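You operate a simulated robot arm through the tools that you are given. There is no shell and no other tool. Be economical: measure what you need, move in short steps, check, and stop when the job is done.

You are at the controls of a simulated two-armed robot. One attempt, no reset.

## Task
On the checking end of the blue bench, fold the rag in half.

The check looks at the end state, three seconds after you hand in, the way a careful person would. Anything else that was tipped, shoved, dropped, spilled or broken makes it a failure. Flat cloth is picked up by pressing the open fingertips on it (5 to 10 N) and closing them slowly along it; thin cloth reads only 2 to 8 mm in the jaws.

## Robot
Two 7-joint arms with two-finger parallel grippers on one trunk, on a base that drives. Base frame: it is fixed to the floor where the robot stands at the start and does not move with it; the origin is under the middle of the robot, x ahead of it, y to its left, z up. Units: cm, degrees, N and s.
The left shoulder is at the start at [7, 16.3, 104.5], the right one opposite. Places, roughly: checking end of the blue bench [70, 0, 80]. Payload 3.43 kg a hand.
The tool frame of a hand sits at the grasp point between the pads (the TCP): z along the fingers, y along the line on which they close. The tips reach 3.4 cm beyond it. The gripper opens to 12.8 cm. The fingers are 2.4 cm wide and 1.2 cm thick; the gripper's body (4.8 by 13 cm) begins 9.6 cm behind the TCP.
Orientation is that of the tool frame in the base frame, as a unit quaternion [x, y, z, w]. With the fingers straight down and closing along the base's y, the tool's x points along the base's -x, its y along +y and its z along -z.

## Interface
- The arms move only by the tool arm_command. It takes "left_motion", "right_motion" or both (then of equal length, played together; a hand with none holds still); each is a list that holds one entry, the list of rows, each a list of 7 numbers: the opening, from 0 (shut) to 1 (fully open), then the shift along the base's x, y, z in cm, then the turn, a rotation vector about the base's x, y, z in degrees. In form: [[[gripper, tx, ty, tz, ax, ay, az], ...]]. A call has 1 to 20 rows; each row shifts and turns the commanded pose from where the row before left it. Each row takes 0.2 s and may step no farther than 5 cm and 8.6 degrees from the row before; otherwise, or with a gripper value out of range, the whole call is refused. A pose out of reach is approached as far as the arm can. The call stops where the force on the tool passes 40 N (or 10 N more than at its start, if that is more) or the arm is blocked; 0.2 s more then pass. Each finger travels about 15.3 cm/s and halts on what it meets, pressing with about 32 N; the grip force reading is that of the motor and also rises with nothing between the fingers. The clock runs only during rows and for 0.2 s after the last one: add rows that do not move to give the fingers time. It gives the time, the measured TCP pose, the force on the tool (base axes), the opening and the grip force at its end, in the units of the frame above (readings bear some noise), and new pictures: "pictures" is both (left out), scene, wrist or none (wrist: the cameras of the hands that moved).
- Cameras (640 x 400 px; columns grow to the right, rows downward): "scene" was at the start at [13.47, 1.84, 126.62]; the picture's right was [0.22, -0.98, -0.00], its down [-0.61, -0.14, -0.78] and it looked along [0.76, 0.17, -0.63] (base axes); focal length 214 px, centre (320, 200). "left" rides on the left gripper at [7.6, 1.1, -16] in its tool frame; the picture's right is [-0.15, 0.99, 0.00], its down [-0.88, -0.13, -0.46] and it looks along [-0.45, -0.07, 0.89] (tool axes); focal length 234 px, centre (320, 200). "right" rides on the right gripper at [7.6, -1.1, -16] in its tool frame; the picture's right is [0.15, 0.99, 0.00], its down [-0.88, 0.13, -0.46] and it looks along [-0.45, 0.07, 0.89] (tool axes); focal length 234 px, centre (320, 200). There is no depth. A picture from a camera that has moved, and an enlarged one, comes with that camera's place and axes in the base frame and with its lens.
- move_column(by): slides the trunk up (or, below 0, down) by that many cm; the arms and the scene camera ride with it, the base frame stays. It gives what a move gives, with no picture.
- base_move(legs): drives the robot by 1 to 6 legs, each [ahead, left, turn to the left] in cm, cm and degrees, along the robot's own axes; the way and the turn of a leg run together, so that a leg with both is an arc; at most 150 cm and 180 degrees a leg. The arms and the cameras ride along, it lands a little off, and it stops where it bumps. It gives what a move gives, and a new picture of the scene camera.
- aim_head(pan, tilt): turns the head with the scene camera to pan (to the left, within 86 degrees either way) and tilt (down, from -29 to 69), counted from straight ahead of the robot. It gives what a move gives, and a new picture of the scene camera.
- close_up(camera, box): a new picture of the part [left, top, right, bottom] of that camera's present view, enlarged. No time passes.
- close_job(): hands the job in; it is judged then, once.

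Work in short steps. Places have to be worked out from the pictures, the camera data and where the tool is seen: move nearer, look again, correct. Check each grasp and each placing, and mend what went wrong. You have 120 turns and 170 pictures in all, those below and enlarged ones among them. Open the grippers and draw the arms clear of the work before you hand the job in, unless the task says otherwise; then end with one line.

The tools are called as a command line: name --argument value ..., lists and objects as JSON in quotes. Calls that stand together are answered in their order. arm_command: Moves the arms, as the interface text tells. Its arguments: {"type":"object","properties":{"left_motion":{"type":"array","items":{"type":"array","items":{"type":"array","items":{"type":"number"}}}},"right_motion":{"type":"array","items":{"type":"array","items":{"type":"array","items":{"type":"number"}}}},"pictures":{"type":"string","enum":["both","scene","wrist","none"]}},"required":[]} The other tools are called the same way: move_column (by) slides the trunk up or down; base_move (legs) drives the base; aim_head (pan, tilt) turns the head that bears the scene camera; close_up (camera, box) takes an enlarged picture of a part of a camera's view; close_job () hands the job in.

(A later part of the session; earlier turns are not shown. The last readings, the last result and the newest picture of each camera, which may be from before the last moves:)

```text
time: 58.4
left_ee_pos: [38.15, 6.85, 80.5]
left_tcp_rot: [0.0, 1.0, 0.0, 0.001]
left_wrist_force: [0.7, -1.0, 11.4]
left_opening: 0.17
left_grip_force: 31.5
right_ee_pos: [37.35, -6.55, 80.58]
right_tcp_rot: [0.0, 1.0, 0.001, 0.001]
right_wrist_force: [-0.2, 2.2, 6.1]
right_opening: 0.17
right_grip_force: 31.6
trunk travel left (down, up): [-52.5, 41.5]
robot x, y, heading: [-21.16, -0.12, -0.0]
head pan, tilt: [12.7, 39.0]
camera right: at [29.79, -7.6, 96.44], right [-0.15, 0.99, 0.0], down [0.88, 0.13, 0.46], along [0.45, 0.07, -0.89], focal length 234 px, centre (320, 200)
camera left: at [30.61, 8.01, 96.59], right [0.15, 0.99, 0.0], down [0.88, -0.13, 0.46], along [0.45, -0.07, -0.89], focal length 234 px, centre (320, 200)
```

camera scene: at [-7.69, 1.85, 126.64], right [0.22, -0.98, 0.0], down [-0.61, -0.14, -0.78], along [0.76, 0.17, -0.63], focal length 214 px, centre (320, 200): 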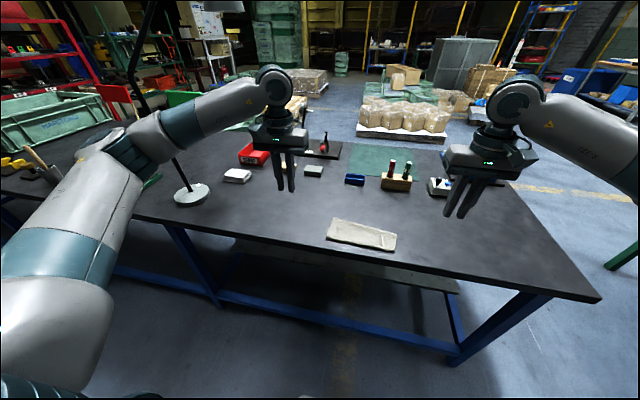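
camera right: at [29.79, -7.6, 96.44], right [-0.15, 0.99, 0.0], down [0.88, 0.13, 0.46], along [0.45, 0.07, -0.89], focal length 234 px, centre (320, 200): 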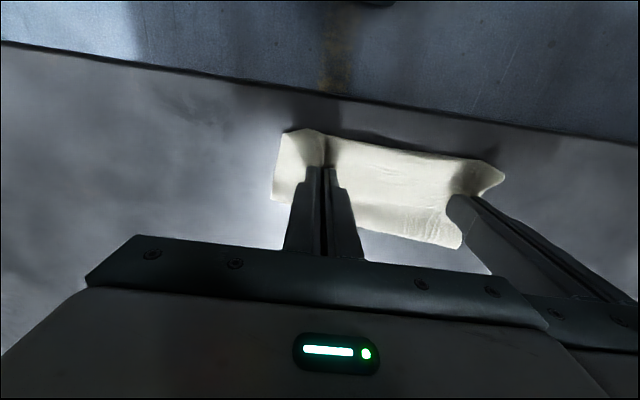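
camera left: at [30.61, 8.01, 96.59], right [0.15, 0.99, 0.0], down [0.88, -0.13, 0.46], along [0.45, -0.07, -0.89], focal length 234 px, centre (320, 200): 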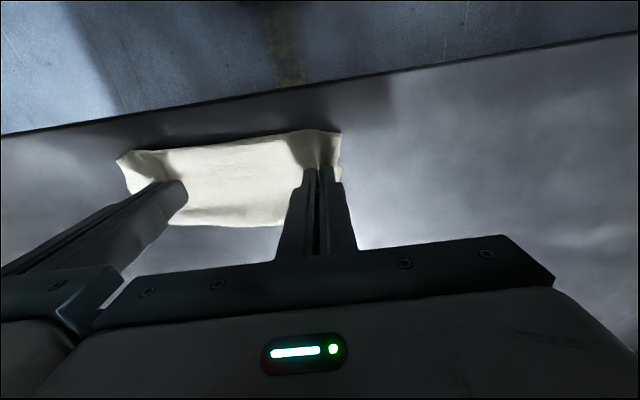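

Both hold 1.7 mm. Lifting up 5 cm and a bit away, then look at what comes up.

arm_command --left_motion '[[[0, 0, 0, 0.7, 0, 0, 0], [0, 0.3, 0, 1, 0, 0, 0], [0, 0.5, 0, 1.2, 0, 0, 0], [0, 0.7, 0, 1.2, 0, 0, 0], [0, 0.8, 0, 1, 0, 0, 0], [0, 0, 0, 0, 0, 0, 0]]]' --right_motion '[[[0, 0, 0, 0.7, 0, 0, 0], [0, 0.3, 0, 1, 0, 0, 0], [0, 0.5, 0, 1.2, 0, 0, 0], [0, 0.7, 0, 1.2, 0, 0, 0], [0, 0.8, 0, 1, 0, 0, 0], [0, 0, 0, 0, 0, 0, 0]]]' --pictures "wrist"

close_up --camera "scene" --box '[280, 160, 440, 280]'

```text
time: 59.8
left_ee_pos: [40.59, 6.91, 85.65]
left_tcp_rot: [0.0, 1.0, 0.0, 0.0]
left_wrist_force: [0.4, -3.7, 0.5]
left_opening: 0.17
left_grip_force: 31.7
right_ee_pos: [39.76, -6.49, 85.66]
right_tcp_rot: [0.0, 1.0, 0.001, 0.0]
right_wrist_force: [0.0, 3.6, -0.6]
right_opening: 0.17
right_grip_force: 32.4
trunk travel left (down, up): [-52.5, 41.5]
robot x, y, heading: [-20.92, 0.29, -0.3]
head pan, tilt: [12.7, 39.0]
camera right: at [32.12, -7.68, 101.51], right [-0.15, 0.99, 0.0], down [0.88, 0.13, 0.46], along [0.45, 0.07, -0.89], focal length 234 px, centre (320, 200)
camera left: at [32.97, 8.08, 101.65], right [0.15, 0.99, 0.0], down [0.88, -0.13, 0.45], along [0.45, -0.07, -0.89], focal length 234 px, centre (320, 200)
```

right: 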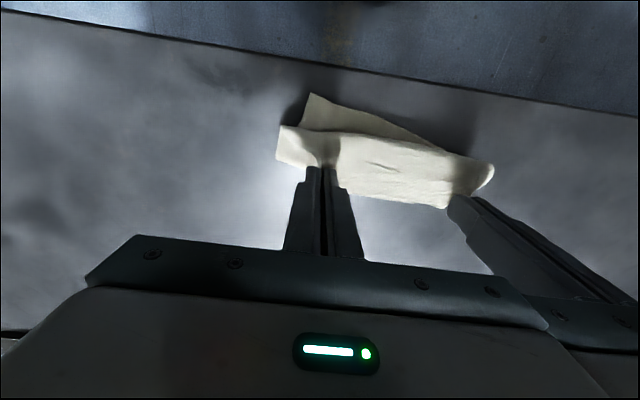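
left: 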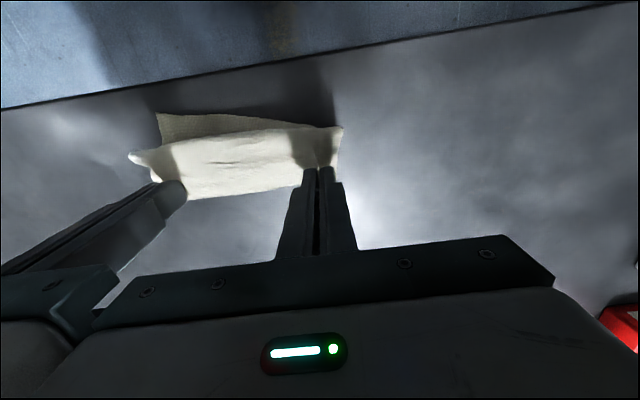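

```text
3.33 times, centred on (360, 220) of scene
camera zoom: at [-7.58, 1.85, 126.62], right [0.22, -0.98, 0.0], down [-0.61, -0.14, -0.78], along [0.76, 0.17, -0.63], focal length 715 px, centre (187, 133)
```

zoom: 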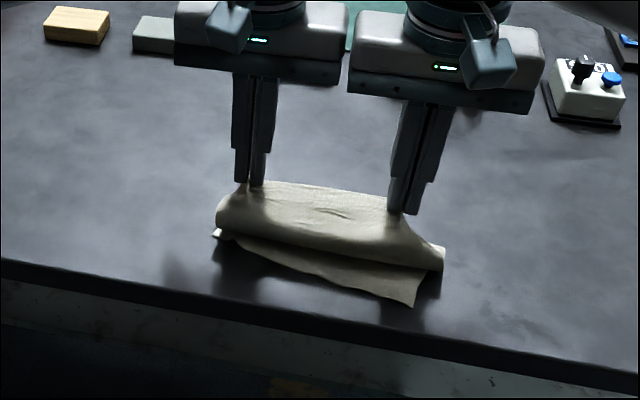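

The flap came up as a single layer, but the underlying near edge has skewed (L x≈38, R x≈33.7). I unfold all the way to flat, pulling level with both hands to square it, without letting go.

arm_command --left_motion '[[[0, 1.3, 0, 1.2, 0, 0, 0], [0, 1.4, 0, 1.2, 0, 0, 0], [0, 1.6, 0, 1, 0, 0, 0], [0, 1.8, 0, 0.5, 0, 0, 0], [0, 1.8, 0, 0, 0, 0, 0], [0, 1.8, 0, -0.5, 0, 0, 0], [0, 1.6, 0, -1, 0, 0, 0], [0, 1.5, 0, -1.4, 0, 0, 0], [0, 1.2, 0, -1.6, 0, 0, 0], [0, 1, 0, -1.6, 0, 0, 0], [0, 0, 0, 0, 0, 0, 0]]]' --right_motion '[[[0, 1.4, 0, 1.2, 0, 0, 0], [0, 1.5, 0, 1.2, 0, 0, 0], [0, 1.7, 0, 1, 0, 0, 0], [0, 1.9, 0, 0.5, 0, 0, 0], [0, 1.9, 0, 0, 0, 0, 0], [0, 1.9, 0, -0.5, 0, 0, 0], [0, 1.7, 0, -1, 0, 0, 0], [0, 1.6, 0, -1.4, 0, 0, 0], [0, 1.2, 0, -1.6, 0, 0, 0], [0, 1, 0, -1.6, 0, 0, 0], [0, 0, 0, 0, 0, 0, 0]]]' --pictures "scene"

close_up --camera "scene" --box '[280, 150, 440, 270]'

```text
time: 62.1
left_ee_pos: [55.56, 6.71, 83.28]
left_tcp_rot: [0.0, 1.0, -0.001, 0.0]
left_wrist_force: [0.2, -1.2, 0.2]
left_opening: 0.18
left_grip_force: 31.7
right_ee_pos: [55.64, -6.49, 83.38]
right_tcp_rot: [0.0, 1.0, 0.001, 0.0]
right_wrist_force: [0.8, 0.5, 0.4]
right_opening: 0.18
right_grip_force: 31.8
trunk travel left (down, up): [-52.5, 41.5]
robot x, y, heading: [-20.97, -0.32, 0.0]
head pan, tilt: [12.7, 39.0]
camera scene: at [-7.63, 1.85, 126.63], right [0.22, -0.98, 0.0], down [-0.61, -0.14, -0.78], along [0.76, 0.17, -0.63], focal length 214 px, centre (320, 200)
```

scene: 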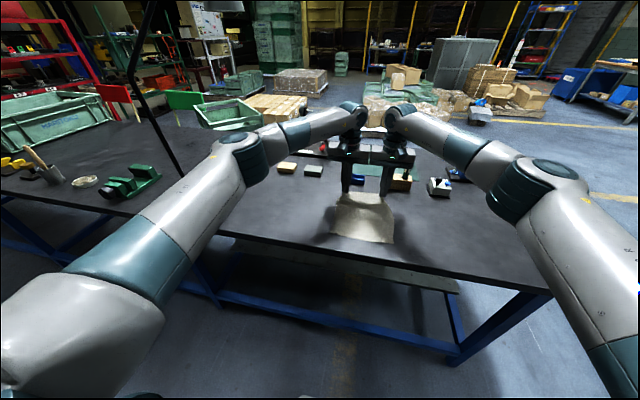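

```text
3.33 times, centred on (360, 210) of scene
camera zoom: at [-7.63, 1.85, 126.63], right [0.22, -0.98, 0.0], down [-0.61, -0.14, -0.78], along [0.76, 0.17, -0.63], focal length 715 px, centre (187, 167)
```

zoom: 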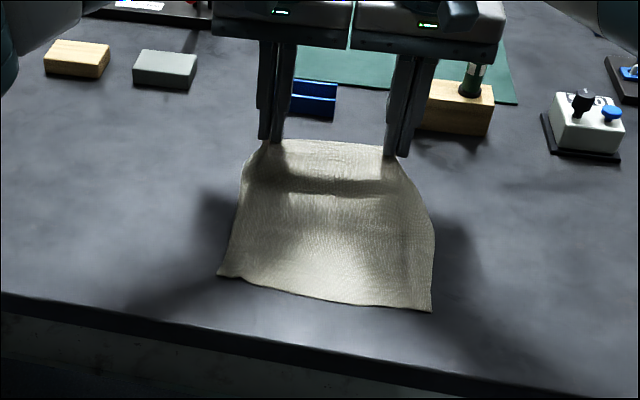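

Squared up: near corners at (37.0, 8.9) and (37.1, −10.2). Now a proper taut arc of radius ≈8.8 cm about the middle (x≈47.5), with more finger tilt; first part now.

arm_command --left_motion '[[[0, -1.2, -0.05, 1.65, 0, -4, 0], [0, -1.2, -0.05, 1.65, 0, -4, 0], [0, -1.45, -0.05, 0.85, 0, -4, 0], [0, -1.45, -0.05, 0.85, 0, -4, 0], [0, -1.45, -0.05, 0.2, 0, -4, 0], [0, -1.45, -0.05, 0.2, 0, -4, 0], [0, -1.5, -0.05, 0.1, 0, -4, 0], [0, -1.8, -0.05, -0.4, 0, -6, 0], [0, -1.8, -0.05, -0.5, 0, -6, 0], [0, 0, 0, 0, 0, 0, 0]]]' --right_motion '[[[0, -1.2, -0.05, 1.65, 0, -4, 0], [0, -1.2, -0.05, 1.65, 0, -4, 0], [0, -1.45, -0.05, 0.85, 0, -4, 0], [0, -1.45, -0.05, 0.85, 0, -4, 0], [0, -1.45, -0.05, 0.2, 0, -4, 0], [0, -1.45, -0.05, 0.2, 0, -4, 0], [0, -1.5, -0.05, 0.1, 0, -4, 0], [0, -1.8, -0.05, -0.4, 0, -6, 0], [0, -1.8, -0.05, -0.5, 0, -6, 0], [0, 0, 0, 0, 0, 0, 0]]]' --pictures "wrist"

close_up --camera "scene" --box '[280, 160, 440, 280]'

```text
time: 64.3
left_ee_pos: [42.09, 6.31, 87.98]
left_tcp_rot: [0.0, 0.94, 0.0, 0.342]
left_wrist_force: [0.9, -0.7, -0.3]
left_opening: 0.19
left_grip_force: 31.4
right_ee_pos: [42.19, -6.98, 88.05]
right_tcp_rot: [-0.001, 0.94, 0.002, 0.342]
right_wrist_force: [0.1, 1.9, -0.4]
right_opening: 0.15
right_grip_force: 32.0
trunk travel left (down, up): [-52.5, 41.5]
robot x, y, heading: [-21.17, 0.6, 0.2]
head pan, tilt: [12.7, 39.0]
camera right: at [26.09, -8.04, 95.2], right [-0.11, 0.99, -0.09], down [0.38, 0.13, 0.92], along [0.92, 0.07, -0.39], focal length 234 px, centre (320, 200)
camera left: at [26.11, 7.5, 95.34], right [0.11, 0.99, 0.09], down [0.38, -0.13, 0.92], along [0.92, -0.07, -0.39], focal length 234 px, centre (320, 200)
```

right: 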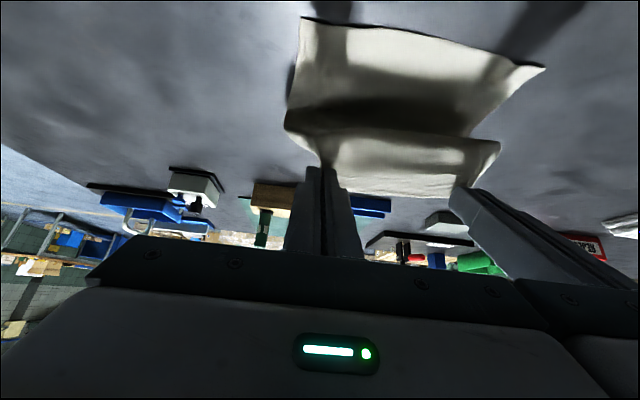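
left: 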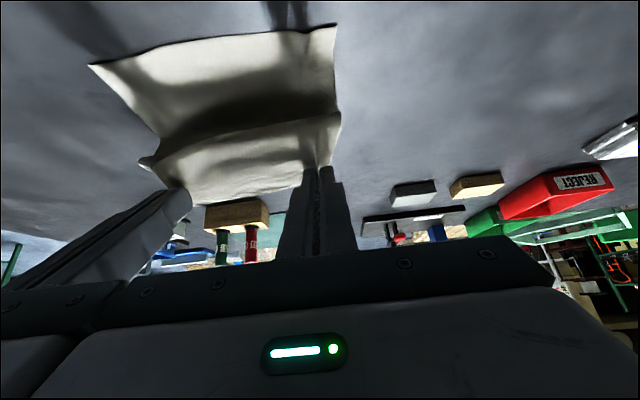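

```text
3.33 times, centred on (360, 220) of scene
camera zoom: at [-7.54, 1.85, 126.62], right [0.22, -0.98, 0.0], down [-0.61, -0.14, -0.78], along [0.76, 0.17, -0.63], focal length 715 px, centre (187, 133)
```

zoom: 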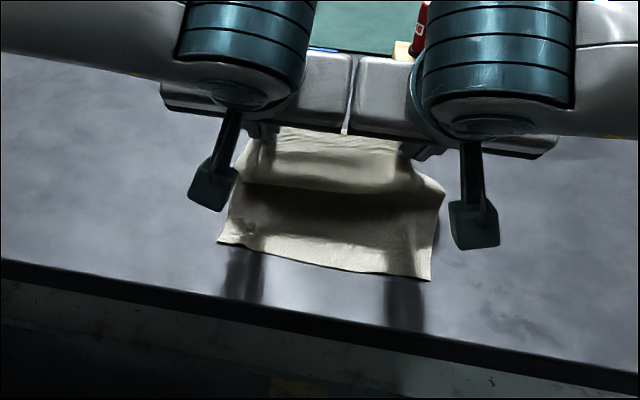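

The cloth is still bulging towards me near the fingers, meaning it is slack. I raise the hands to hang it straight and tilt to ~68° before going down.

arm_command --left_motion '[[[0, -0.6, 0, 1.1, 0, -7, 0], [0, -0.6, 0, 1.1, 0, -7, 0], [0, -0.6, 0, 1.0, 0, -7, 0], [0, -0.5, 0, 0.8, 0, -7, 0], [0, 0, 0, 0, 0, 0, 0], [0, 0, 0, 0, 0, 0, 0]]]' --right_motion '[[[0, -0.6, 0, 1.1, 0, -7, 0], [0, -0.6, 0, 1.1, 0, -7, 0], [0, -0.6, 0, 1.0, 0, -7, 0], [0, -0.5, 0, 0.8, 0, -7, 0], [0, 0, 0, 0, 0, 0, 0], [0, 0, 0, 0, 0, 0, 0]]]' --pictures "both"

close_up --camera "scene" --box '[280, 160, 440, 280]'

```text
time: 65.8
left_ee_pos: [39.96, 6.47, 91.89]
left_tcp_rot: [0.0, 0.829, 0.0, 0.559]
left_wrist_force: [0.8, -2.7, 1.0]
left_opening: 0.17
left_grip_force: 31.7
right_ee_pos: [40.0, -6.88, 91.9]
right_tcp_rot: [0.0, 0.829, 0.0, 0.559]
right_wrist_force: [-0.1, 2.0, 0.0]
right_opening: 0.12
right_grip_force: 31.6
trunk travel left (down, up): [-52.5, 41.5]
robot x, y, heading: [-21.31, 0.48, 0.1]
head pan, tilt: [12.7, 39.0]
camera scene: at [-7.57, 1.85, 126.62], right [0.22, -0.98, 0.0], down [-0.61, -0.14, -0.78], along [0.76, 0.17, -0.63], focal length 214 px, centre (320, 200)
camera right: at [22.24, -8.03, 90.78], right [-0.06, 0.99, -0.13], down [-0.09, 0.13, 0.99], along [0.99, 0.07, 0.09], focal length 234 px, centre (320, 200)
camera left: at [22.33, 7.58, 90.94], right [0.05, 0.99, 0.14], down [-0.09, -0.13, 0.99], along [0.99, -0.07, 0.08], focal length 234 px, centre (320, 200)
```

scene: 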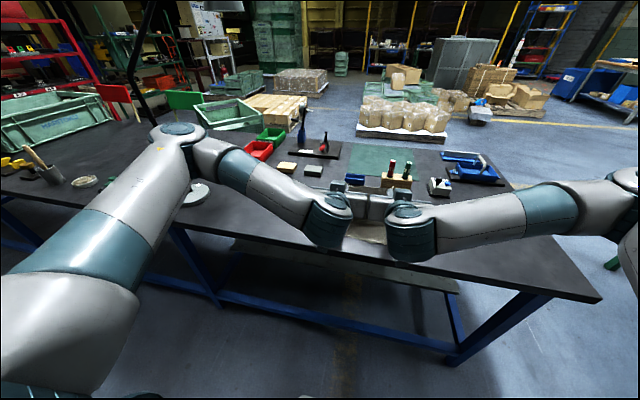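
right: 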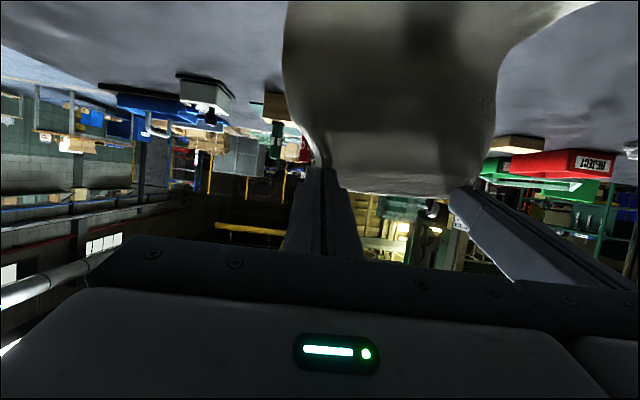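
left: 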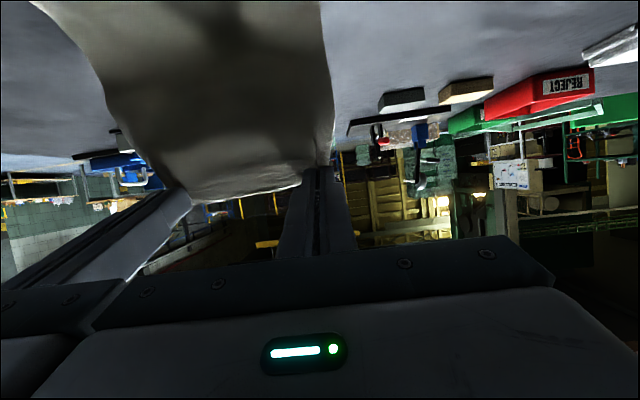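

```text
3.33 times, centred on (360, 220) of scene
camera zoom: at [-7.57, 1.85, 126.62], right [0.22, -0.98, 0.0], down [-0.61, -0.14, -0.78], along [0.76, 0.17, -0.63], focal length 715 px, centre (187, 133)
```

zoom: 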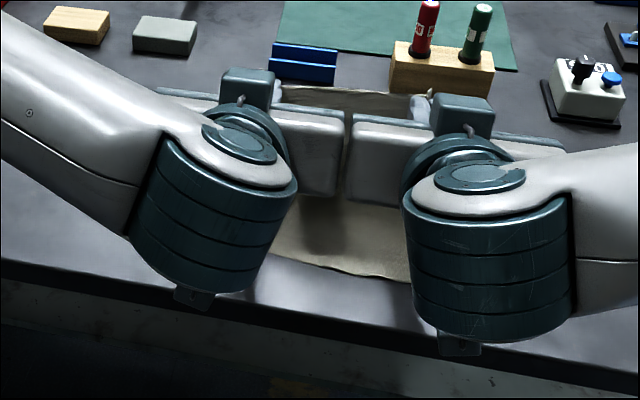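

The cloth now hangs straight with no bulge and the near edge stayed put. Lowering straight first so the loop rolls away from me, then back along the arc.

arm_command --left_motion '[[[0, 0, 0, -1.3, 0, 0, 0], [0, 0, 0, -1.3, 0, 0, 0], [0, -0.1, 0, -1, 0, 0, 0], [0, -0.1, 0, -1, 0, 0, 0], [0, -0.5, 0, -0.9, 0, 0, 0], [0, -0.5, 0, -0.9, 0, 0, 0], [0, -0.6, 0, -0.8, 0, 0, 0], [0, -0.6, 0, -0.8, 0, 0, 0], [0, -0.5, 0, -0.7, 0, 0, 0], [0, 0, 0, 0, 0, 0, 0]]]' --right_motion '[[[0, 0, 0, -1.3, 0, 0, 0], [0, 0, 0, -1.3, 0, 0, 0], [0, -0.1, 0, -1, 0, 0, 0], [0, -0.1, 0, -1, 0, 0, 0], [0, -0.5, 0, -0.9, 0, 0, 0], [0, -0.5, 0, -0.9, 0, 0, 0], [0, -0.6, 0, -0.8, 0, 0, 0], [0, -0.6, 0, -0.8, 0, 0, 0], [0, -0.5, 0, -0.7, 0, 0, 0], [0, 0, 0, 0, 0, 0, 0]]]' --pictures "wrist"

close_up --camera "scene" --box '[280, 160, 440, 280]'

```text
time: 68.0
left_ee_pos: [37.07, 6.69, 83.38]
left_tcp_rot: [-0.001, 0.829, 0.001, 0.56]
left_wrist_force: [0.0, -5.4, 0.2]
left_opening: 0.18
left_grip_force: 32.4
right_ee_pos: [37.27, -6.92, 83.14]
right_tcp_rot: [-0.001, 0.828, 0.002, 0.56]
right_wrist_force: [-0.2, 5.4, -0.6]
right_opening: 0.14
right_grip_force: 31.6
trunk travel left (down, up): [-52.5, 41.5]
robot x, y, heading: [-21.1, -0.01, 0.1]
head pan, tilt: [12.7, 39.0]
camera right: at [19.37, -8.11, 82.08], right [-0.06, 0.99, -0.13], down [-0.09, 0.13, 0.99], along [0.99, 0.07, 0.08], focal length 234 px, centre (320, 200)
camera left: at [19.37, 7.69, 82.38], right [0.05, 0.99, 0.14], down [-0.09, -0.13, 0.99], along [0.99, -0.07, 0.08], focal length 234 px, centre (320, 200)
```

right: 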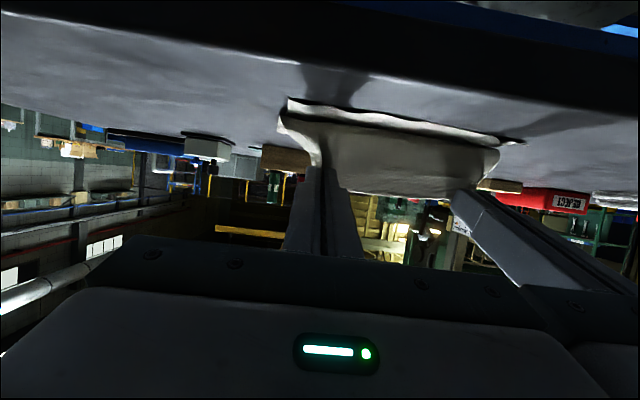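
left: 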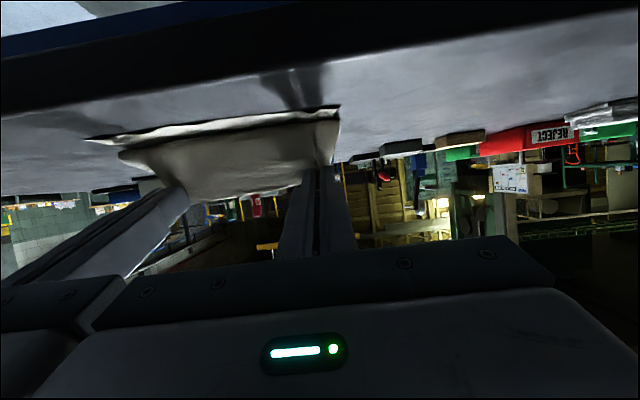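

```text
3.33 times, centred on (360, 220) of scene
camera zoom: at [-7.58, 1.85, 126.62], right [0.22, -0.98, 0.0], down [-0.61, -0.14, -0.78], along [0.76, 0.17, -0.63], focal length 715 px, centre (187, 133)
```

zoom: 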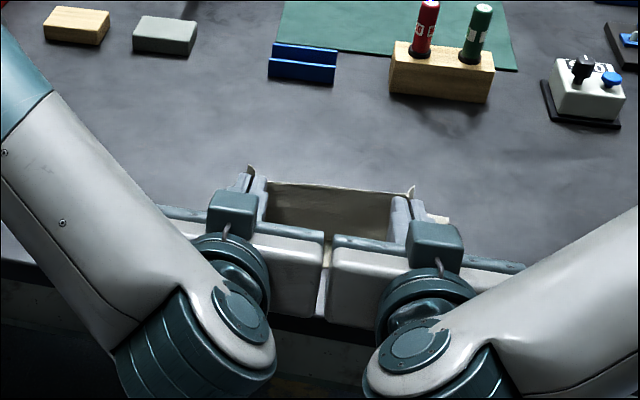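

The upper layer hangs about 4 cm too slack at the near side and the crease sits too near. I raise again and instead lower at x≈46 so the loop rolls further away, then sweep low towards me so the cloth trails behind.

arm_command --left_motion '[[[0, 0.9, 0, 1.5, 0, 0, 0], [0, 1, 0, 1.7, 0, 0, 0], [0, 1.2, 0, 1.7, 0, 0, 0], [0, 1.2, 0, 1.5, 0, 0, 0], [0, 1.2, 0, 1, 0, 0, 0], [0, 0, 0, 0, 0, 0, 0], [0, 0.2, 0, -1.3, 0, 0, 0], [0, 0.2, 0, -1.3, 0, 0, 0], [0, 0.2, 0, -1.3, 0, 0, 0], [0, 0, 0, -1.3, 0, 0, 0], [0, 0, 0, -1.2, 0, 0, 0], [0, 0, 0, -1.2, 0, 0, 0], [0, 0, 0, 0, 0, 0, 0]]]' --right_motion '[[[0, 0.9, 0, 1.5, 0, 0, 0], [0, 1, 0, 1.7, 0, 0, 0], [0, 1.2, 0, 1.7, 0, 0, 0], [0, 1.2, 0, 1.5, 0, 0, 0], [0, 1.2, 0, 1, 0, 0, 0], [0, 0, 0, 0, 0, 0, 0], [0, 0.2, 0, -1.3, 0, 0, 0], [0, 0.2, 0, -1.3, 0, 0, 0], [0, 0.2, 0, -1.3, 0, 0, 0], [0, 0, 0, -1.2, 0, 0, 0], [0, 0, 0, -1.2, 0, 0, 0], [0, 0, 0, -1.2, 0, 0, 0], [0, 0, 0, 0, 0, 0, 0]]]' --pictures "wrist"

close_up --camera "scene" --box '[280, 150, 440, 270]'

```text
time: 70.8
left_ee_pos: [43.38, 6.41, 83.05]
left_tcp_rot: [-0.001, 0.829, 0.0, 0.559]
left_wrist_force: [-0.2, -2.9, 0.8]
left_opening: 0.17
left_grip_force: 32.3
right_ee_pos: [42.97, -7.01, 83.13]
right_tcp_rot: [0.0, 0.829, 0.001, 0.559]
right_wrist_force: [-0.7, 3.5, -0.3]
right_opening: 0.15
right_grip_force: 32.2
trunk travel left (down, up): [-52.5, 41.5]
robot x, y, heading: [-21.03, -0.24, -0.1]
head pan, tilt: [12.7, 39.0]
camera right: at [25.42, -8.06, 81.99], right [-0.06, 0.99, -0.13], down [-0.09, 0.13, 0.99], along [0.99, 0.07, 0.09], focal length 234 px, centre (320, 200)
camera left: at [25.67, 7.59, 82.08], right [0.05, 0.99, 0.14], down [-0.09, -0.13, 0.99], along [0.99, -0.07, 0.08], focal length 234 px, centre (320, 200)
```

right: 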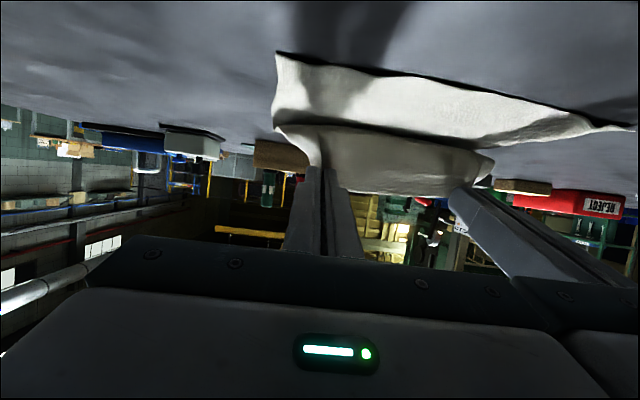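
left: 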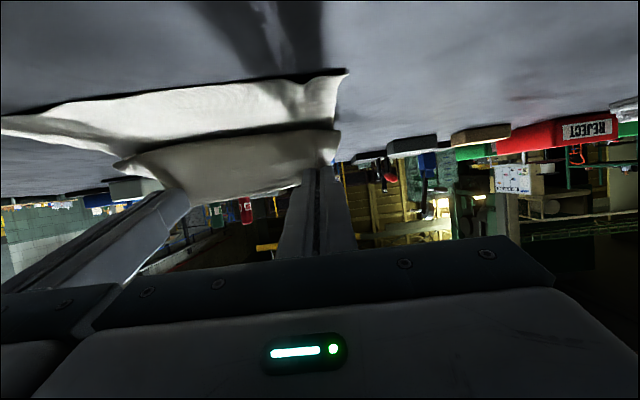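

```text
3.33 times, centred on (360, 210) of scene
camera zoom: at [-7.58, 1.86, 126.62], right [0.22, -0.98, 0.0], down [-0.61, -0.14, -0.78], along [0.76, 0.17, -0.63], focal length 715 px, centre (187, 167)
```

zoom: 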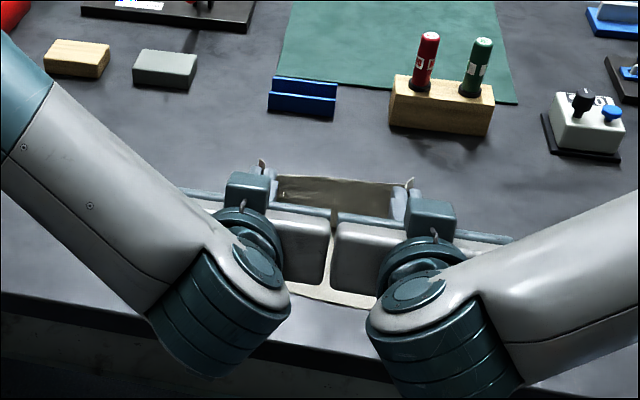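

Bottom layer lies flat and the loop hangs behind. Now the low sweep towards me.

arm_command --left_motion '[[[0, -1, 0, -0.3, 0, 0, 0], [0, -1, 0, -0.3, 0, 0, 0], [0, -1.1, 0, -0.3, 0, 0, 0], [0, -1.1, 0, -0.3, 0, 0, 0], [0, -1.1, 0, -0.2, 0, 0, 0], [0, -1.1, 0, -0.2, 0, 0, 0], [0, -1.1, 0, -0.1, 0, 0, 0], [0, -1.1, 0, -0.1, 0, 0, 0], [0, 0, 0, 0, 0, 0, 0]]]' --right_motion '[[[0, -1, 0, -0.3, 0, 0, 0], [0, -1, 0, -0.3, 0, 0, 0], [0, -1.1, 0, -0.3, 0, 0, 0], [0, -1.1, 0, -0.3, 0, 0, 0], [0, -1.1, 0, -0.2, 0, 0, 0], [0, -1.1, 0, -0.2, 0, 0, 0], [0, -1.1, 0, -0.1, 0, 0, 0], [0, -1.1, 0, -0.1, 0, 0, 0], [0, 0, 0, 0, 0, 0, 0]]]' --pictures "wrist"

close_up --camera "scene" --box '[280, 150, 440, 270]'

```text
time: 72.8
left_ee_pos: [34.62, 6.46, 81.47]
left_tcp_rot: [0.0, 0.829, 0.0, 0.56]
left_wrist_force: [0.3, -2.8, -0.2]
left_opening: 0.18
left_grip_force: 32.0
right_ee_pos: [34.66, -6.98, 81.45]
right_tcp_rot: [0.0, 0.829, 0.001, 0.559]
right_wrist_force: [-0.9, 3.5, -0.3]
right_opening: 0.18
right_grip_force: 31.8
trunk travel left (down, up): [-52.5, 41.5]
robot x, y, heading: [-20.83, 0.1, 0.2]
head pan, tilt: [12.7, 39.0]
camera right: at [16.96, -8.06, 80.19], right [-0.06, 0.99, -0.13], down [-0.09, 0.13, 0.99], along [0.99, 0.07, 0.08], focal length 234 px, centre (320, 200)
camera left: at [16.93, 7.59, 80.31], right [0.05, 0.99, 0.14], down [-0.09, -0.13, 0.99], along [0.99, -0.07, 0.08], focal length 234 px, centre (320, 200)
```

right: 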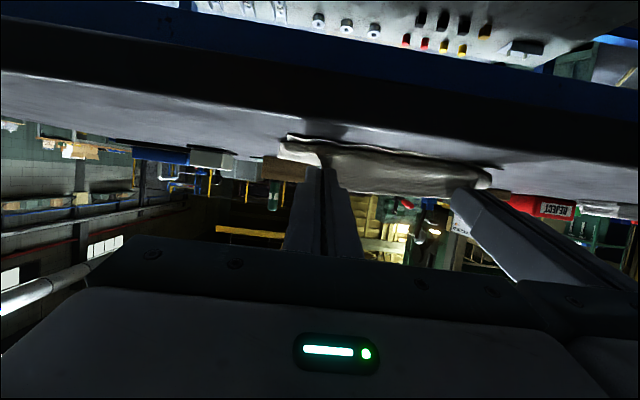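
left: 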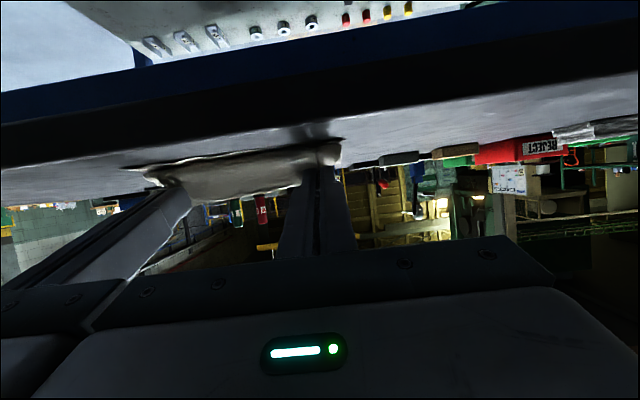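

```text
3.33 times, centred on (360, 210) of scene
camera zoom: at [-7.57, 1.85, 126.62], right [0.22, -0.98, 0.0], down [-0.61, -0.14, -0.78], along [0.76, 0.17, -0.63], focal length 715 px, centre (187, 167)
```

zoom: 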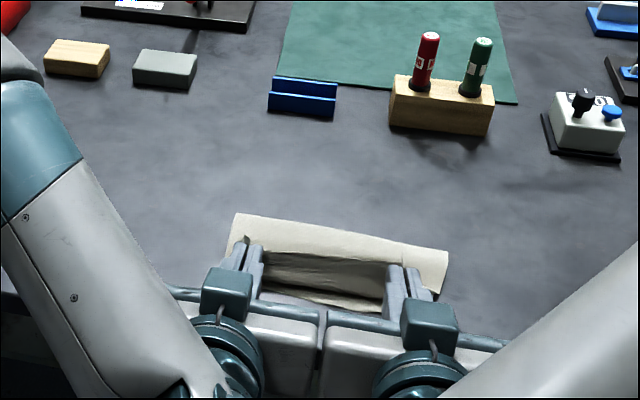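

The crease is at x≈45 with ~3 cm still hanging in front: the sweep was too high. I go up and forward again, this time lowering almost to the surface before sweeping back.

arm_command --left_motion '[[[0, 0.8, 0, 1.5, 0, 0, 0], [0, 1.2, 0, 1.8, 0, 0, 0], [0, 1.6, 0, 2, 0, 0, 0], [0, 1.8, 0, 2, 0, 0, 0], [0, 1.8, 0, 1.8, 0, 0, 0], [0, 1.5, 0, 0.5, 0, 0, 0], [0, 0, 0, 0, 0, 0, 0], [0, 0.2, 0, -1.5, 0, 0, 0], [0, 0.2, 0, -1.5, 0, 0, 0], [0, 0, 0, -1.5, 0, 0, 0], [0, 0, 0, -1.5, 0, 0, 0], [0, 0, 0, -1.5, 0, 0, 0], [0, 0, 0, -1.3, 0, 0, 0], [0, 0, 0, -1, 0, 0, 0], [0, 0, 0, -0.9, 0, 0, 0], [0, 0, 0, 0, 0, 0, 0]]]' --right_motion '[[[0, 0.8, 0, 1.5, 0, 0, 0], [0, 1.2, 0, 1.8, 0, 0, 0], [0, 1.6, 0, 2, 0, 0, 0], [0, 1.8, 0, 2, 0, 0, 0], [0, 1.8, 0, 1.8, 0, 0, 0], [0, 1.5, 0, 0.5, 0, 0, 0], [0, 0, 0, 0, 0, 0, 0], [0, 0.2, 0, -1.5, 0, 0, 0], [0, 0.2, 0, -1.5, 0, 0, 0], [0, 0, 0, -1.5, 0, 0, 0], [0, 0, 0, -1.5, 0, 0, 0], [0, 0, 0, -1.5, 0, 0, 0], [0, 0, 0, -1.3, 0, 0, 0], [0, 0, 0, -1, 0, 0, 0], [0, 0, 0, -0.9, 0, 0, 0], [0, 0, 0, 0, 0, 0, 0]]]' --pictures "wrist"

close_up --camera "scene" --box '[280, 150, 440, 270]'

```text
time: 76.2
left_ee_pos: [43.7, 6.42, 80.33]
left_tcp_rot: [0.0, 0.829, 0.0, 0.56]
left_wrist_force: [0.6, -2.0, 0.1]
left_opening: 0.2
left_grip_force: 31.8
right_ee_pos: [43.73, -7.14, 80.27]
right_tcp_rot: [0.0, 0.829, 0.001, 0.559]
right_wrist_force: [-0.1, 2.6, -0.7]
right_opening: 0.18
right_grip_force: 32.2
trunk travel left (down, up): [-52.5, 41.5]
robot x, y, heading: [-20.9, -0.33, -0.0]
head pan, tilt: [12.7, 39.0]
camera right: at [26.05, -8.06, 79.13], right [-0.06, 0.99, -0.13], down [-0.09, 0.13, 0.99], along [0.99, 0.07, 0.09], focal length 234 px, centre (320, 200)
camera left: at [26.07, 7.55, 79.26], right [0.05, 0.99, 0.14], down [-0.09, -0.13, 0.99], along [0.99, -0.07, 0.08], focal length 234 px, centre (320, 200)
```

right: 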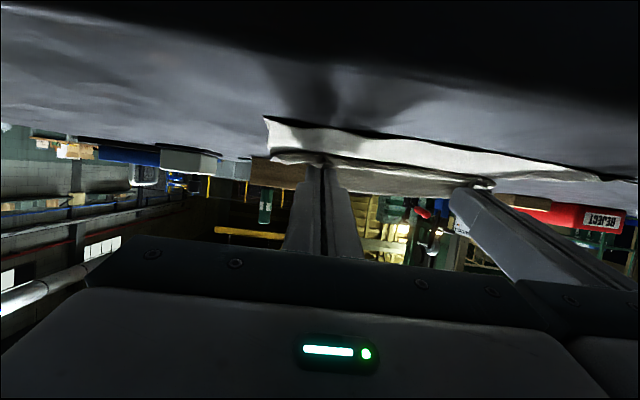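
left: 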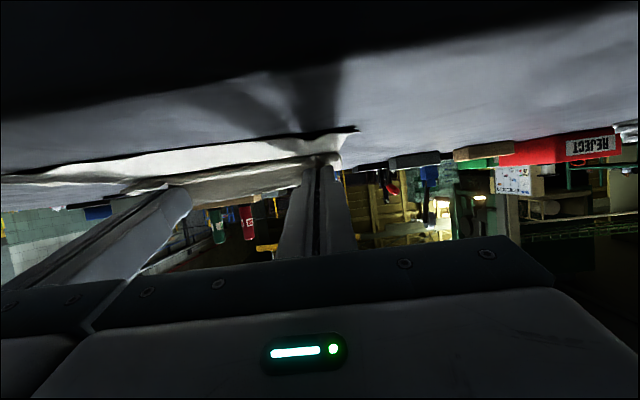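

```text
3.33 times, centred on (360, 210) of scene
camera zoom: at [-7.58, 1.85, 126.62], right [0.22, -0.98, 0.0], down [-0.61, -0.14, -0.78], along [0.76, 0.17, -0.63], focal length 715 px, centre (187, 167)
```

zoom: 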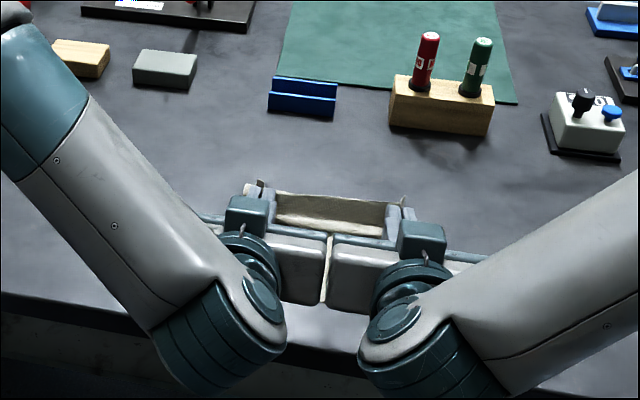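

Low now (tip about 2 cm above the bench). Sweeping back at this height to x≈38.5.

arm_command --left_motion '[[[0, -0.8, 0, 0, 0, 0, 0], [0, -0.8, 0, 0, 0, 0, 0], [0, -0.8, 0, 0, 0, 0, 0], [0, -0.8, 0, 0, 0, 0, 0], [0, -0.8, 0, 0, 0, 0, 0], [0, -0.8, 0, 0, 0, 0, 0], [0, -0.8, 0, 0, 0, 0, 0], [0, -0.8, 0, 0, 0, 0, 0], [0, -0.8, 0, 0, 0, 0, 0], [0, -0.8, 0, 0, 0, 0, 0], [0, 0, 0, 0, 0, 0, 0]]]' --right_motion '[[[0, -0.8, 0, 0, 0, 0, 0], [0, -0.8, 0, 0, 0, 0, 0], [0, -0.8, 0, 0, 0, 0, 0], [0, -0.8, 0, 0, 0, 0, 0], [0, -0.8, 0, 0, 0, 0, 0], [0, -0.8, 0, 0, 0, 0, 0], [0, -0.8, 0, 0, 0, 0, 0], [0, -0.8, 0, 0, 0, 0, 0], [0, -0.8, 0, 0, 0, 0, 0], [0, -0.8, 0, 0, 0, 0, 0], [0, 0, 0, 0, 0, 0, 0]]]' --pictures "wrist"

close_up --camera "scene" --box '[280, 150, 440, 270]'

```text
time: 78.5
left_ee_pos: [35.62, 6.38, 80.15]
left_tcp_rot: [0.0, 0.829, 0.0, 0.559]
left_wrist_force: [-1.1, -2.4, 1.8]
left_opening: 0.2
left_grip_force: 32.4
right_ee_pos: [35.69, -6.93, 80.25]
right_tcp_rot: [0.0, 0.829, 0.0, 0.559]
right_wrist_force: [-0.3, 3.0, -0.5]
right_opening: 0.19
right_grip_force: 31.8
trunk travel left (down, up): [-52.5, 41.5]
robot x, y, heading: [-20.82, 0.11, -0.1]
head pan, tilt: [12.7, 39.0]
camera right: at [17.99, -8.08, 79.12], right [-0.06, 0.99, -0.13], down [-0.09, 0.13, 0.99], along [0.99, 0.07, 0.09], focal length 234 px, centre (320, 200)
camera left: at [18.02, 7.53, 79.22], right [0.05, 0.99, 0.14], down [-0.09, -0.13, 0.99], along [0.99, -0.07, 0.08], focal length 234 px, centre (320, 200)
```

right: 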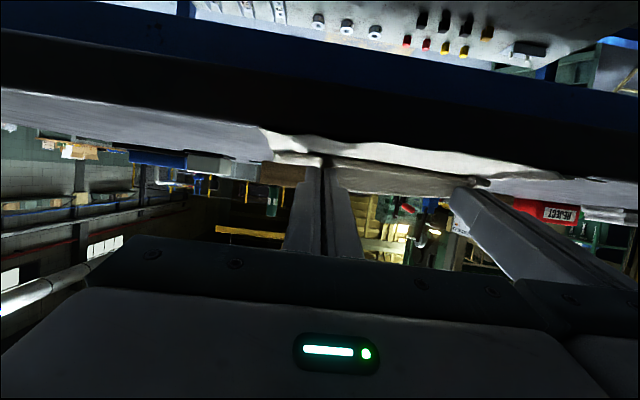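
left: 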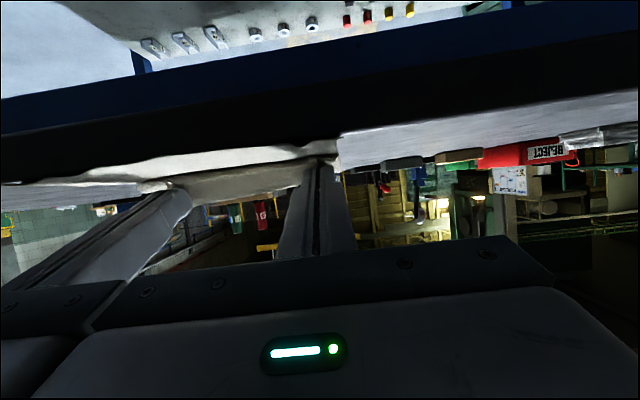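

```text
3.33 times, centred on (360, 210) of scene
camera zoom: at [-7.57, 1.85, 126.62], right [0.22, -0.98, 0.0], down [-0.61, -0.14, -0.78], along [0.76, 0.17, -0.63], focal length 715 px, centre (187, 167)
```

zoom: 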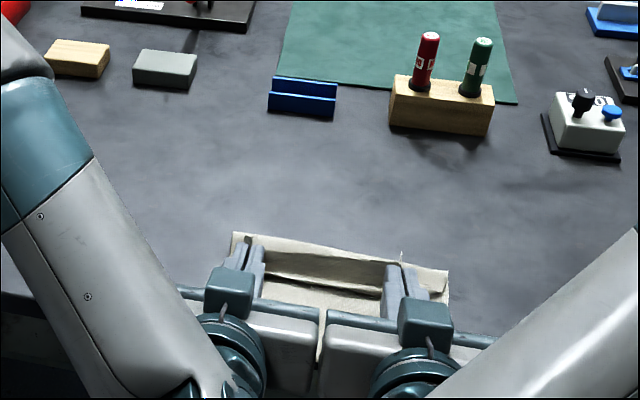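

The low sweep dragged the whole rag towards me. A better idea: lift it completely so it hangs, lay its lower half down while moving towards me, then bring the held edge away from me over it. That way the cloth trails naturally from vertical fingers. First lift clear, upright, at x≈55.

arm_command --left_motion '[[[0, 0.5, 0, 2.2, 0, 6.8, 0], [0, 1.5, 0, 2.2, 0, 6.8, 0], [0, 2, 0, 2.2, 0, 6.8, 0], [0, 2.2, 0, 2.2, 0, 6.8, 0], [0, 2.2, 0, 2.2, 0, 6.8, 0], [0, 2.2, 0, 2.2, 0, 6.8, 0], [0, 2.2, 0, 2.2, 0, 6.8, 0], [0, 2.2, 0, 2.2, 0, 6.8, 0], [0, 2.2, 0, 2.2, 0, 6.8, 0], [0, 2.2, 0, 2.2, 0, 6.8, 0], [0, 0, 0, 0, 0, 0, 0], [0, 0, 0, 0, 0, 0, 0], [0, 0, 0, 0, 0, 0, 0], [0, 0, 0, 0, 0, 0, 0]]]' --right_motion '[[[0, 0.5, 0, 2.2, 0, 6.8, 0], [0, 1.5, 0, 2.2, 0, 6.8, 0], [0, 2, 0, 2.2, 0, 6.8, 0], [0, 2.2, 0, 2.2, 0, 6.8, 0], [0, 2.2, 0, 2.2, 0, 6.8, 0], [0, 2.2, 0, 2.2, 0, 6.8, 0], [0, 2.2, 0, 2.2, 0, 6.8, 0], [0, 2.2, 0, 2.2, 0, 6.8, 0], [0, 2.2, 0, 2.2, 0, 6.8, 0], [0, 2.2, 0, 2.2, 0, 6.8, 0], [0, 0, 0, 0, 0, 0, 0], [0, 0, 0, 0, 0, 0, 0], [0, 0, 0, 0, 0, 0, 0], [0, 0, 0, 0, 0, 0, 0]]]' --pictures "both"

close_up --camera "scene" --box '[280, 130, 440, 250]'

```text
time: 81.5
left_ee_pos: [55.19, 6.32, 102.44]
left_tcp_rot: [0.0, 1.0, 0.0, 0.0]
left_wrist_force: [0.2, -2.8, 0.2]
left_opening: 0.17
left_grip_force: 32.3
right_ee_pos: [55.08, -6.92, 102.08]
right_tcp_rot: [0.0, 1.0, 0.0, 0.001]
right_wrist_force: [-0.4, 2.0, 1.1]
right_opening: 0.19
right_grip_force: 32.2
trunk travel left (down, up): [-52.5, 41.5]
robot x, y, heading: [-21.03, 0.13, -0.1]
head pan, tilt: [12.7, 39.0]
camera scene: at [-7.57, 1.85, 126.62], right [0.22, -0.98, 0.0], down [-0.61, -0.14, -0.78], along [0.76, 0.17, -0.63], focal length 214 px, centre (320, 200)
camera right: at [47.46, -8.09, 117.92], right [-0.15, 0.99, 0.0], down [0.88, 0.13, 0.46], along [0.45, 0.07, -0.89], focal length 234 px, centre (320, 200)
camera left: at [47.61, 7.51, 118.33], right [0.15, 0.99, 0.0], down [0.88, -0.13, 0.46], along [0.45, -0.07, -0.89], focal length 234 px, centre (320, 200)
```

scene: 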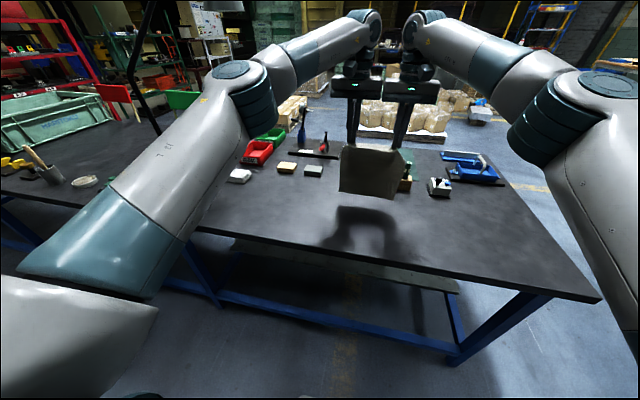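
right: 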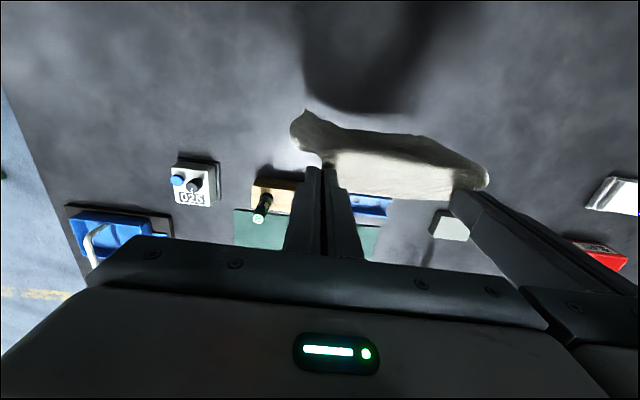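
left: 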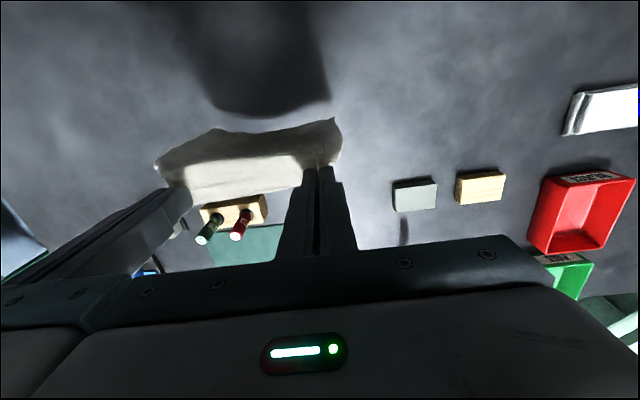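

```text
3.33 times, centred on (360, 190) of scene
camera zoom: at [-7.57, 1.85, 126.62], right [0.22, -0.98, 0.0], down [-0.61, -0.14, -0.78], along [0.76, 0.17, -0.63], focal length 715 px, centre (187, 233)
```

zoom: 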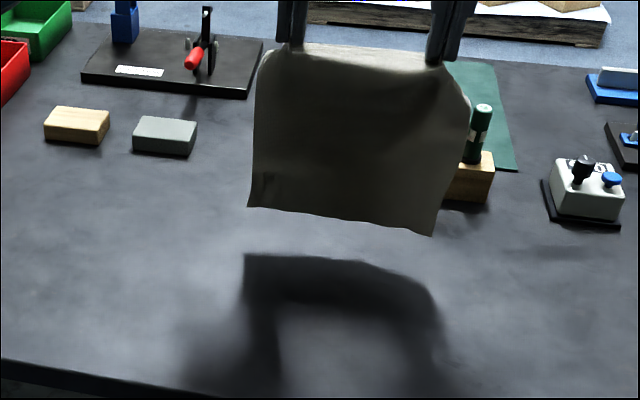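

The rag hangs square with its lower edge about 3 cm above the bench at x≈54. Now lay the lower half down while moving towards me.

arm_command --left_motion '[[[0, -0.3, 0, -1.1, 0, 0, 0], [0, -0.4, 0, -1.2, 0, 0, 0], [0, -0.8, 0, -0.9, 0, 0, 0], [0, -0.8, 0, -0.7, 0, 0, 0], [0, -1, 0, -0.8, 0, 0, 0], [0, -1, 0, -0.8, 0, 0, 0], [0, -1, 0, -0.9, 0, 0, 0], [0, -1, 0, -0.9, 0, 0, 0], [0, -1, 0, -1, 0, 0, 0], [0, -1, 0, -1, 0, 0, 0], [0, -1, 0, -1, 0, 0, 0], [0, -1, 0, -1, 0, 0, 0], [0, -0.8, 0, -1, 0, 0, 0], [0, -0.6, 0, -0.9, 0, 0, 0], [0, 0, 0, 0, 0, 0, 0], [0, 0, 0, 0, 0, 0, 0]]]' --right_motion '[[[0, -0.3, 0, -1.1, 0, 0, 0], [0, -0.4, 0, -1.2, 0, 0, 0], [0, -0.8, 0, -0.9, 0, 0, 0], [0, -0.8, 0, -0.7, 0, 0, 0], [0, -1, 0, -0.8, 0, 0, 0], [0, -1, 0, -0.8, 0, 0, 0], [0, -1, 0, -0.9, 0, 0, 0], [0, -1, 0, -0.9, 0, 0, 0], [0, -1, 0, -1, 0, 0, 0], [0, -1, 0, -1, 0, 0, 0], [0, -1, 0, -1, 0, 0, 0], [0, -1, 0, -1, 0, 0, 0], [0, -0.8, 0, -1, 0, 0, 0], [0, -0.6, 0, -0.9, 0, 0, 0], [0, 0, 0, 0, 0, 0, 0], [0, 0, 0, 0, 0, 0, 0]]]' --pictures "both"

close_up --camera "scene" --box '[280, 130, 440, 250]'

```text
time: 85.0
left_ee_pos: [43.29, 6.41, 88.98]
left_tcp_rot: [0.0, 1.0, 0.0, -0.001]
left_wrist_force: [0.5, -2.0, 0.5]
left_opening: 0.15
left_grip_force: 31.7
right_ee_pos: [43.39, -6.96, 89.14]
right_tcp_rot: [-0.001, 1.0, 0.001, 0.0]
right_wrist_force: [-1.0, 3.0, -0.1]
right_opening: 0.18
right_grip_force: 32.2
trunk travel left (down, up): [-52.5, 41.5]
robot x, y, heading: [-21.2, 0.06, -0.1]
head pan, tilt: [12.7, 39.0]
camera scene: at [-7.57, 1.85, 126.62], right [0.22, -0.98, 0.0], down [-0.61, -0.14, -0.78], along [0.76, 0.17, -0.63], focal length 214 px, centre (320, 200)
camera right: at [35.8, -8.04, 104.97], right [-0.15, 0.99, 0.0], down [0.88, 0.13, 0.46], along [0.45, 0.07, -0.89], focal length 234 px, centre (320, 200)
camera left: at [35.78, 7.53, 104.97], right [0.15, 0.99, 0.0], down [0.88, -0.13, 0.46], along [0.45, -0.07, -0.89], focal length 234 px, centre (320, 200)
```

scene: 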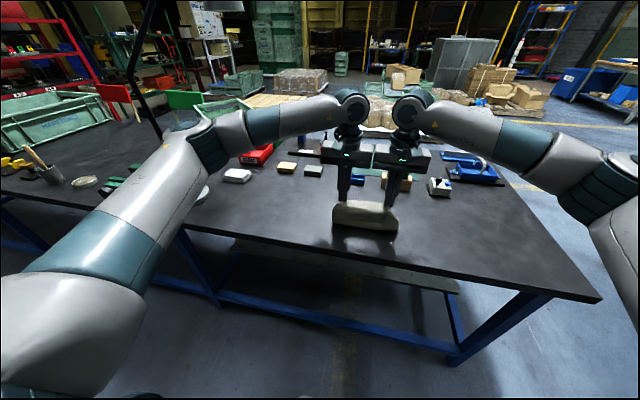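
right: 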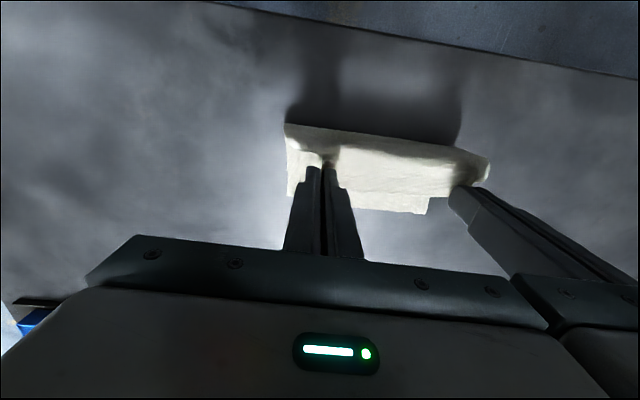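
left: 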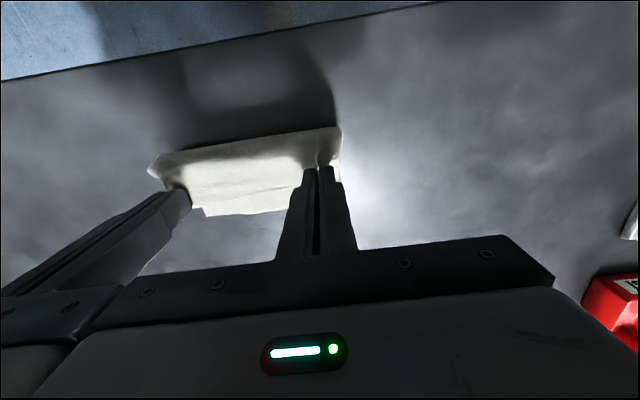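

```text
3.33 times, centred on (360, 190) of scene
camera zoom: at [-7.57, 1.85, 126.62], right [0.22, -0.98, 0.0], down [-0.61, -0.14, -0.78], along [0.76, 0.17, -0.63], focal length 715 px, centre (187, 233)
```

zoom: 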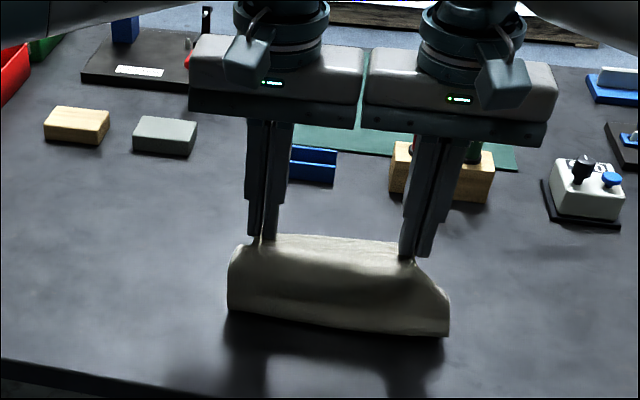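

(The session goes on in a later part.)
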